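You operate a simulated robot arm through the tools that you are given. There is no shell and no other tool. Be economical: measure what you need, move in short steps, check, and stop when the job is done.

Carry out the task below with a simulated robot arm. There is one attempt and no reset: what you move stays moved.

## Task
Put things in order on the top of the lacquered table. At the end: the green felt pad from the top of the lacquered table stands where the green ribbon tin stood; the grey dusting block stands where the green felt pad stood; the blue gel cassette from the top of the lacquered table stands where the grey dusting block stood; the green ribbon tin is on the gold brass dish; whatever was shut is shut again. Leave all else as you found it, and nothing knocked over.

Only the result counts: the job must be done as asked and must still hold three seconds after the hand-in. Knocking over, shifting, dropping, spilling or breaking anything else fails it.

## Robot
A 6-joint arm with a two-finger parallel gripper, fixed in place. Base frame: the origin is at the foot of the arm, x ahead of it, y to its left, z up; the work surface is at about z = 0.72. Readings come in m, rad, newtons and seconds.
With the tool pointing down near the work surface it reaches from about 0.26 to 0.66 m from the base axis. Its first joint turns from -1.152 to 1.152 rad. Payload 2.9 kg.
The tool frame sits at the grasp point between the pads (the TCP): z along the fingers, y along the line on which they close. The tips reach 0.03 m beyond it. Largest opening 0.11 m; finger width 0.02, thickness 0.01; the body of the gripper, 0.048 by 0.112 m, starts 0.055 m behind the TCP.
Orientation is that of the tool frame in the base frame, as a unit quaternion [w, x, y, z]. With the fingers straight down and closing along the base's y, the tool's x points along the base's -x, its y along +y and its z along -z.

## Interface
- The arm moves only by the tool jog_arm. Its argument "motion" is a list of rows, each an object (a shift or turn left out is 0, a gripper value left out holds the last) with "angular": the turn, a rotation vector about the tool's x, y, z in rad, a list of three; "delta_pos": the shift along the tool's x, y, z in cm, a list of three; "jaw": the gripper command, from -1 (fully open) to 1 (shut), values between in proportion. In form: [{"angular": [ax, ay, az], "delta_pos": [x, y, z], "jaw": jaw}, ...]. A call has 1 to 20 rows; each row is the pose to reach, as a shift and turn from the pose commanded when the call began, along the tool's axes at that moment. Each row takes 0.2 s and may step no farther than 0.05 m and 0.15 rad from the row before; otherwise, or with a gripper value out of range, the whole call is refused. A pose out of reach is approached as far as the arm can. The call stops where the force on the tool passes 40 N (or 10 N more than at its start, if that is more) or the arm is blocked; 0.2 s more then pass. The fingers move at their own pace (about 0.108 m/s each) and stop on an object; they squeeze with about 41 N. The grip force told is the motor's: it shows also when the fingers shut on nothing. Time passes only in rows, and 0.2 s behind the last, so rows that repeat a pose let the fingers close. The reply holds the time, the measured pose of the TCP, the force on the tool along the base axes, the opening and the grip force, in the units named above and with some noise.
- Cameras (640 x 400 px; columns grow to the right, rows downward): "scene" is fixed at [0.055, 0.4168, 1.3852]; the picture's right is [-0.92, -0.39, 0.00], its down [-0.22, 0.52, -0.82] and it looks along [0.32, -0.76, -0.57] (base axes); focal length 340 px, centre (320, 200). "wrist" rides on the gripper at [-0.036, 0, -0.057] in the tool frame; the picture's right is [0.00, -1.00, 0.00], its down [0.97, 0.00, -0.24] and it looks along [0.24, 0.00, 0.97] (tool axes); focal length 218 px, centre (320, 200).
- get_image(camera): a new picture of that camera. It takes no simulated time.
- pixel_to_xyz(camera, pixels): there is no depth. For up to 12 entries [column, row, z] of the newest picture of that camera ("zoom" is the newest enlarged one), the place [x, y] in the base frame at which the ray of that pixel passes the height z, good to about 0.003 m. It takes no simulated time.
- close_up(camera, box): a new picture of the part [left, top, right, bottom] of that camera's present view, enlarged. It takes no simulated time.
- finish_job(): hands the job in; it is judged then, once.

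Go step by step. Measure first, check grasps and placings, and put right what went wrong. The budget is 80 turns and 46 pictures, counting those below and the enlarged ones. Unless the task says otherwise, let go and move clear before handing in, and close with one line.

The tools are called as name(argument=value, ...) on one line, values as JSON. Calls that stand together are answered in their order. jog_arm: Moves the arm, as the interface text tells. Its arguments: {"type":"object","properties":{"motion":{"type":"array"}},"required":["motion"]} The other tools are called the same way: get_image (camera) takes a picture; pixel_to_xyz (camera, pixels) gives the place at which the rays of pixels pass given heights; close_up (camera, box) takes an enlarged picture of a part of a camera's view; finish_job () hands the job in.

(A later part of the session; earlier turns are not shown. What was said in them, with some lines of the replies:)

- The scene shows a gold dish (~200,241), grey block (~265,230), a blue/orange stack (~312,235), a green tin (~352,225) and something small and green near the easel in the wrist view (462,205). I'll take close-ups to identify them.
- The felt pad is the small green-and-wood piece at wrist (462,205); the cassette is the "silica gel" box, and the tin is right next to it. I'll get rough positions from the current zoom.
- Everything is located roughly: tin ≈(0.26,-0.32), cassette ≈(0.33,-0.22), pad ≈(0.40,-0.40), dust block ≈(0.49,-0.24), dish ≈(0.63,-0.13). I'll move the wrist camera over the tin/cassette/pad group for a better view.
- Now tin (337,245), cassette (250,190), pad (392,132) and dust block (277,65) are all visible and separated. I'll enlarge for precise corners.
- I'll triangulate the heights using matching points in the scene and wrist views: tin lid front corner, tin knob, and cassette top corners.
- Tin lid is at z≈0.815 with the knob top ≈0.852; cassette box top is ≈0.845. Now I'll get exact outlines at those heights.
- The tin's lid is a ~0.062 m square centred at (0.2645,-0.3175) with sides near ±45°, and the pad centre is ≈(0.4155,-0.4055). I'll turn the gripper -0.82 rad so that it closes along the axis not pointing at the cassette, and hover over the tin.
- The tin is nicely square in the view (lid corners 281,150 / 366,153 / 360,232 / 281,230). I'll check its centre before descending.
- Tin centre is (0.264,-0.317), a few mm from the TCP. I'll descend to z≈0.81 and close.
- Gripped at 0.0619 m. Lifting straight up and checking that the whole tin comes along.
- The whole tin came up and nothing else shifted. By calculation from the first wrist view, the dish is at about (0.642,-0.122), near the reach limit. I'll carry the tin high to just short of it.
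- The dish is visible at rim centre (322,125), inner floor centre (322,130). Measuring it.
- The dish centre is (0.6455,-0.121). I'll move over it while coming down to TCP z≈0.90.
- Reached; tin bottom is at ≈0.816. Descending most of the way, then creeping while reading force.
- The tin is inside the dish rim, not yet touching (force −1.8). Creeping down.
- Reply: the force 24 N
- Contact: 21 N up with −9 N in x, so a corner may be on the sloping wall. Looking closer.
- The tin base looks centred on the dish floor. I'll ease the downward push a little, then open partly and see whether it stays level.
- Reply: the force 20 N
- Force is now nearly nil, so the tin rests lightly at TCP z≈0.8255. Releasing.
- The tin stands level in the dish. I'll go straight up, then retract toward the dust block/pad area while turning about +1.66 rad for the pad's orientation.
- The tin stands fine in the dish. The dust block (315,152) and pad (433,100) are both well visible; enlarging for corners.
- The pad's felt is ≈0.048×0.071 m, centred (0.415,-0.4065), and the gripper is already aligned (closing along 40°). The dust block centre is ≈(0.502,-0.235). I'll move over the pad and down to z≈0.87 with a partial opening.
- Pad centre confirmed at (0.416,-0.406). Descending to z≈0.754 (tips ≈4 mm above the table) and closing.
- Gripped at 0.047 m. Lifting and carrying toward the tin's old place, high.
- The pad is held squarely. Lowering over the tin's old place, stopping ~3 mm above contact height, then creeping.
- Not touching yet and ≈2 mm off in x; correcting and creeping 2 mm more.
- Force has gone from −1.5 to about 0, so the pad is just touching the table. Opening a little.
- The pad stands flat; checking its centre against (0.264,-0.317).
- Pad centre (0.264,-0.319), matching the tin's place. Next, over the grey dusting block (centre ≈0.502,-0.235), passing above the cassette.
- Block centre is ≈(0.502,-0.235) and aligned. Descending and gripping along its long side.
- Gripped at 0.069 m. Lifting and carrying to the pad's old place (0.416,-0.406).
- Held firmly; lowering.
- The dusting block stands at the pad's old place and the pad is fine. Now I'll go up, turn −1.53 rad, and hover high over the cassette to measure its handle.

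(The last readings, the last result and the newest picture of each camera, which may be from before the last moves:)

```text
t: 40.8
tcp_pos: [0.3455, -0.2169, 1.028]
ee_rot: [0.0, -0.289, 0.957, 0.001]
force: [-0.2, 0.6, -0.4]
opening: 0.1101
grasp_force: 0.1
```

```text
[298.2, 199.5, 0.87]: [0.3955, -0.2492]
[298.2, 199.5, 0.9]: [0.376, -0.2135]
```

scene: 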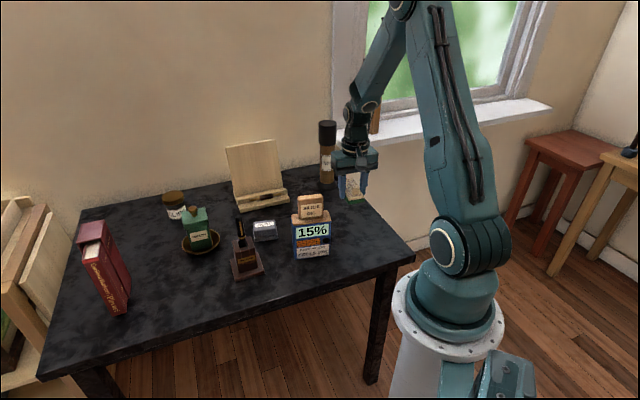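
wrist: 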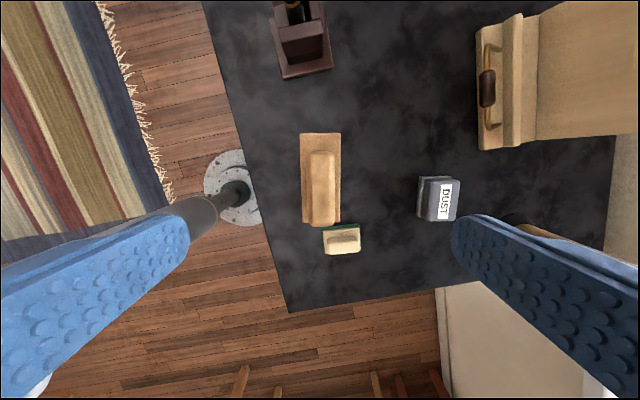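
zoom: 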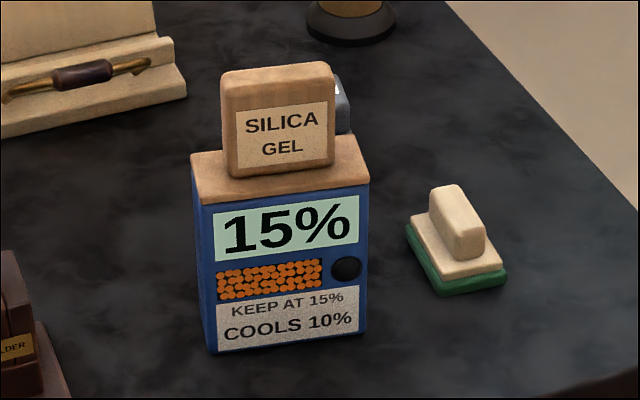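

The cassette's handle top is at z≈0.915, with thickness ≈0.022 m; box centre (0.3445,-0.2193), long axis 34.7°. I'll grip the handle block (TCP z≈0.882, tips just above the box top), then verify the whole thing lifts.

jog_arm(motion=[{"delta_pos": [0.21, -0.14, 3], "angular": [0, 0, -0.02], "jaw": -0.4}, {"delta_pos": [0.21, -0.14, 7], "angular": [0, 0, -0.02]}, {"delta_pos": [0.21, -0.14, 11], "angular": [0, 0, -0.02]}, {"delta_pos": [0.21, -0.14, 13.5], "angular": [0, 0, -0.02]}, {"delta_pos": [0.21, -0.14, 14.5], "angular": [0, 0, -0.02]}, {"delta_pos": [0.21, -0.14, 14.5], "angular": [0, 0, -0.02]}])

get_image(camera="wrist")

close_up(camera="scene", box=[260, 150, 380, 270])

```text
t: 42.2
tcp_pos: [0.3449, -0.2184, 0.8839]
ee_rot: [0.0, -0.297, 0.955, 0.0]
force: [-0.4, 0.5, -0.2]
opening: 0.077
grasp_force: 0.0
```

```text
12 pictures are left
```

wrist: 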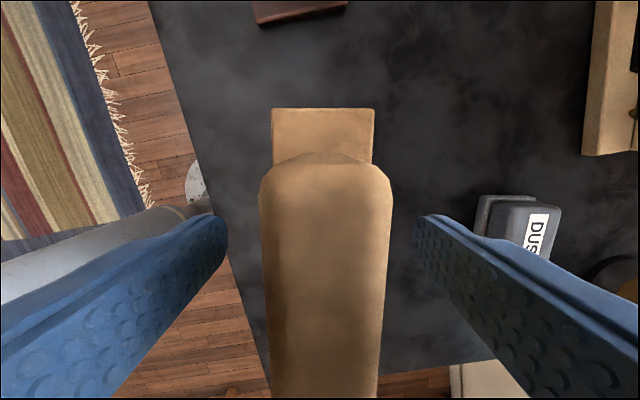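

```text
3.33 times, centred on (320, 210) of scene
```

zoom: 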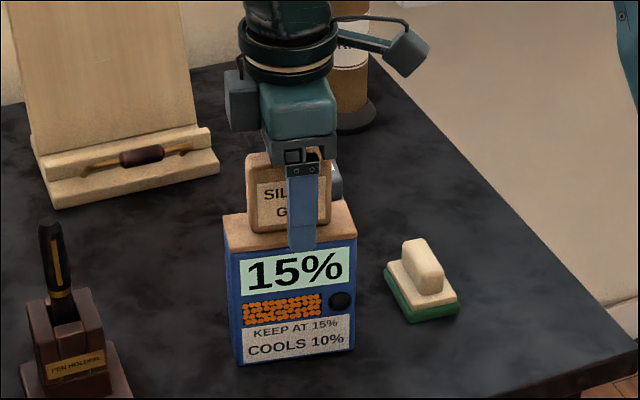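

The fingers straddle the handle well (handle 260–392 between pads). Closing and lifting slightly.

jog_arm(motion=[{"jaw": 1}, {"jaw": 1}, {"jaw": 1}, {"jaw": 1}, {"delta_pos": [0, 0, -1]}, {"delta_pos": [0, 0, -2]}, {"delta_pos": [0, 0, -2]}])

close_up(camera="scene", box=[260, 150, 380, 270])

```text
t: 43.8
tcp_pos: [0.3438, -0.2197, 0.9047]
ee_rot: [0.0, -0.298, 0.955, 0.0]
force: [0.3, -1.0, -1.5]
opening: 0.0235
grasp_force: 41.1
```

```text
3.33 times, centred on (320, 210) of scene
```

zoom: 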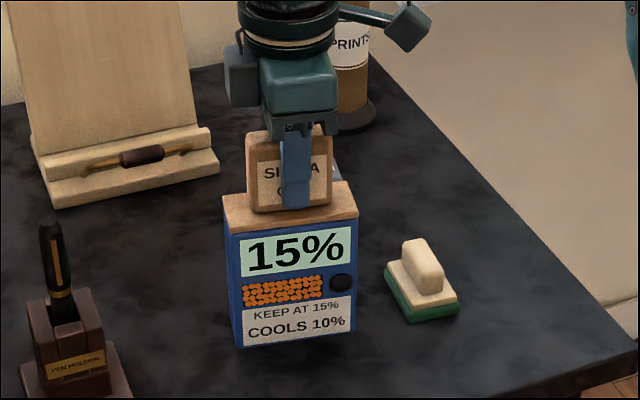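

The whole cassette is lifting as one. Raising further and moving to over the dusting block's old place (0.502,-0.236).

jog_arm(motion=[{"delta_pos": [0, 0, -3]}, {"delta_pos": [0, 0, -6]}, {"delta_pos": [0, 0, -9]}, {"delta_pos": [-2.4, -2.07, -9]}, {"delta_pos": [-4.8, -4.14, -9]}, {"delta_pos": [-7.2, -6.2, -9]}, {"delta_pos": [-9.6, -8.3, -9]}, {"delta_pos": [-12.05, -10.36, -9]}, {"delta_pos": [-12.05, -10.36, -9]}, {"delta_pos": [-12.05, -10.36, -6]}, {"delta_pos": [-12.05, -10.36, -3]}, {"delta_pos": [-12.05, -10.36, -3]}])

get_image(camera="scene")

get_image(camera="wrist")

```text
t: 46.4
tcp_pos: [0.5044, -0.2378, 0.9327]
ee_rot: [0.0, -0.297, 0.955, 0.0]
force: [0.7, -1.2, -1.7]
opening: 0.0236
grasp_force: 40.9
```

```text
9 pictures are left
```

scene: 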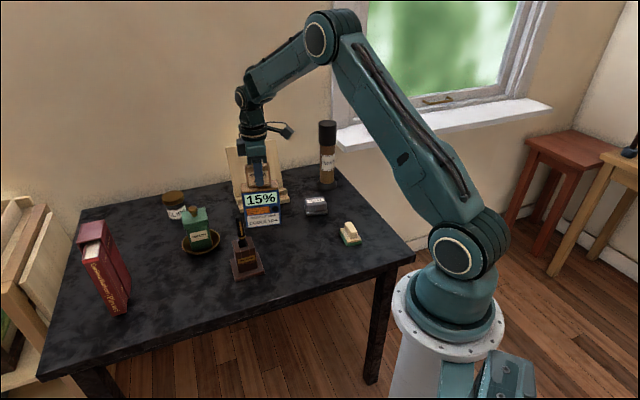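

```text
8 pictures are left
```

wrist: 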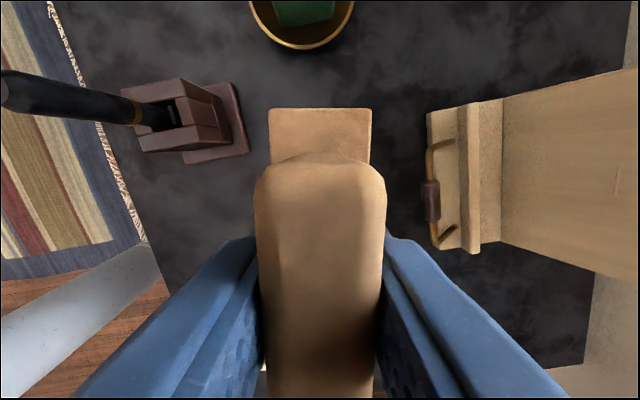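

There is clear space left (pen holder) and right (easel). Lowering to just above contact.

jog_arm(motion=[{"delta_pos": [0.06, 0.18, 2]}, {"delta_pos": [0.06, 0.18, 3.7]}, {"delta_pos": [0.06, 0.18, 4.4]}, {"delta_pos": [0.06, 0.18, 4.6]}, {"delta_pos": [0.06, 0.18, 4.6]}])

```text
t: 47.6
tcp_pos: [0.503, -0.2371, 0.888]
ee_rot: [0.0, -0.297, 0.955, 0.0]
force: [0.6, -1.1, -1.4]
opening: 0.0234
grasp_force: 41.3
```

jog_arm(motion=[{"delta_pos": [0, 0, 0.15]}, {"delta_pos": [0, 0, 0.3]}, {"delta_pos": [0, 0, 0.3]}])

```text
t: 48.4
tcp_pos: [0.503, -0.2368, 0.8857]
ee_rot: [0.0, -0.296, 0.955, -0.001]
force: [0.1, 0.1, 6.1]
opening: 0.0239
grasp_force: 41.3
```

Light contact (6 N upward) – it's standing. Releasing in place, then checking.

jog_arm(motion=[{"delta_pos": [0, 0, -0.1]}, {"delta_pos": [0, 0, -0.1], "jaw": 0.4}, {"delta_pos": [0, 0, -0.1], "jaw": 0.2}, {"delta_pos": [0, 0, -0.1], "jaw": -0.2}, {"delta_pos": [0, 0, -0.1], "jaw": -0.2}, {"delta_pos": [0, 0, -4]}, {"delta_pos": [0, 0, -8]}, {"delta_pos": [0, 0, -12]}, {"delta_pos": [0, 0, -15]}, {"delta_pos": [0, 0, -15]}])

get_image(camera="scene")

get_image(camera="wrist")

```text
t: 50.6
tcp_pos: [0.5023, -0.2364, 1.0333]
ee_rot: [-0.001, -0.298, 0.955, 0.0]
force: [0.0, 0.4, 0.3]
opening: 0.0662
grasp_force: 0.0
```

```text
7 pictures are left
```

scene: 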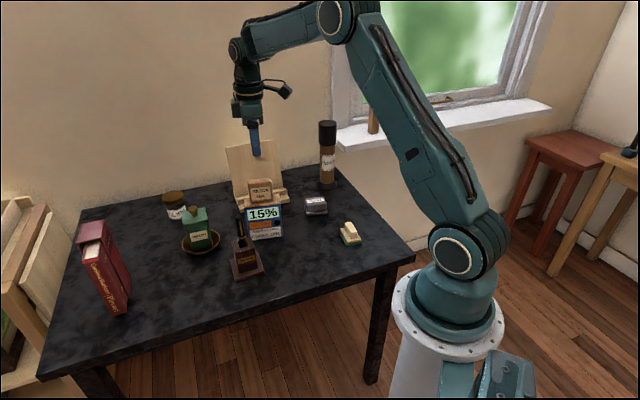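

```text
6 pictures are left
```

wrist: 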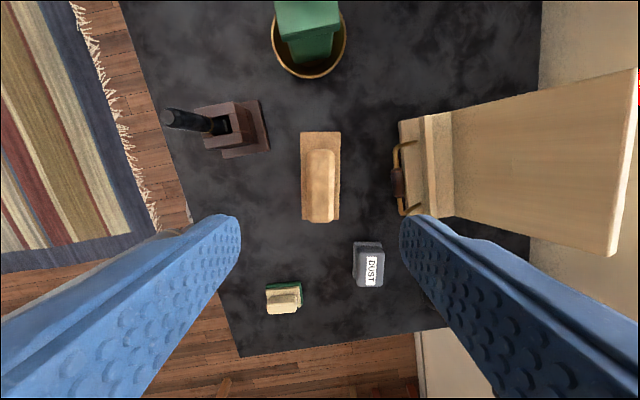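

All items are in place and upright. A last close check on the tin in the dish and the block's position.

close_up(camera="scene", box=[160, 180, 370, 290])

pixel_to_xyz(camera="wrist", pixels=[[354, 242, 0.725], [383, 250, 0.75], [382, 287, 0.75], [358, 285, 0.75], [358, 249, 0.75], [300, 133, 0.845], [340, 133, 0.845], [339, 220, 0.845], [302, 220, 0.845]])

```text
3.05 times, centred on (265, 235) of scene
```

zoom: 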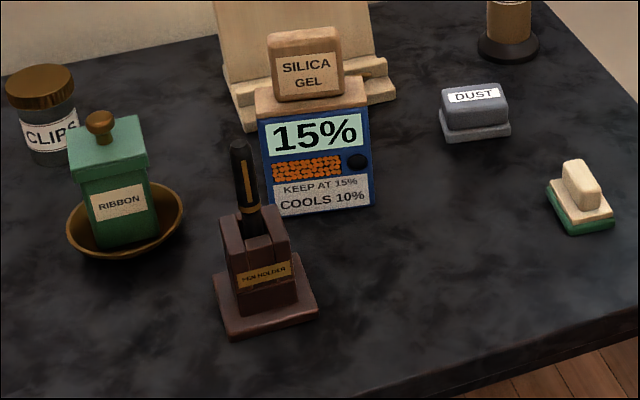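

```text
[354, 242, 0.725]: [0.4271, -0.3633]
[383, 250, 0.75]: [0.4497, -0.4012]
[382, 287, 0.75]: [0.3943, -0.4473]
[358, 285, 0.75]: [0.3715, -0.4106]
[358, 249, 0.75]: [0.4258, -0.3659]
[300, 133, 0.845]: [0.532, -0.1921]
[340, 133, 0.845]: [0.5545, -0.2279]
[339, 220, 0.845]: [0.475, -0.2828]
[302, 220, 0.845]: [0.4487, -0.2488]
```

The tin is level in the dish, the cassette is at (0.503,-0.238), the dusting block at ≈(0.412,-0.406) and the pad at (0.264,-0.318). The gripper is empty and clear, so I'm handing in.

finish_job()

```text
The job is handed in.
```

The job is handed in: the ribbon tin is on the brass dish, and the felt pad, dusting block and gel cassette each stand in their new places, within about 5 mm by camera. Nothing I saw in the last pictures was knocked over or shifted. I found nothing on the table that had to be opened or shut.
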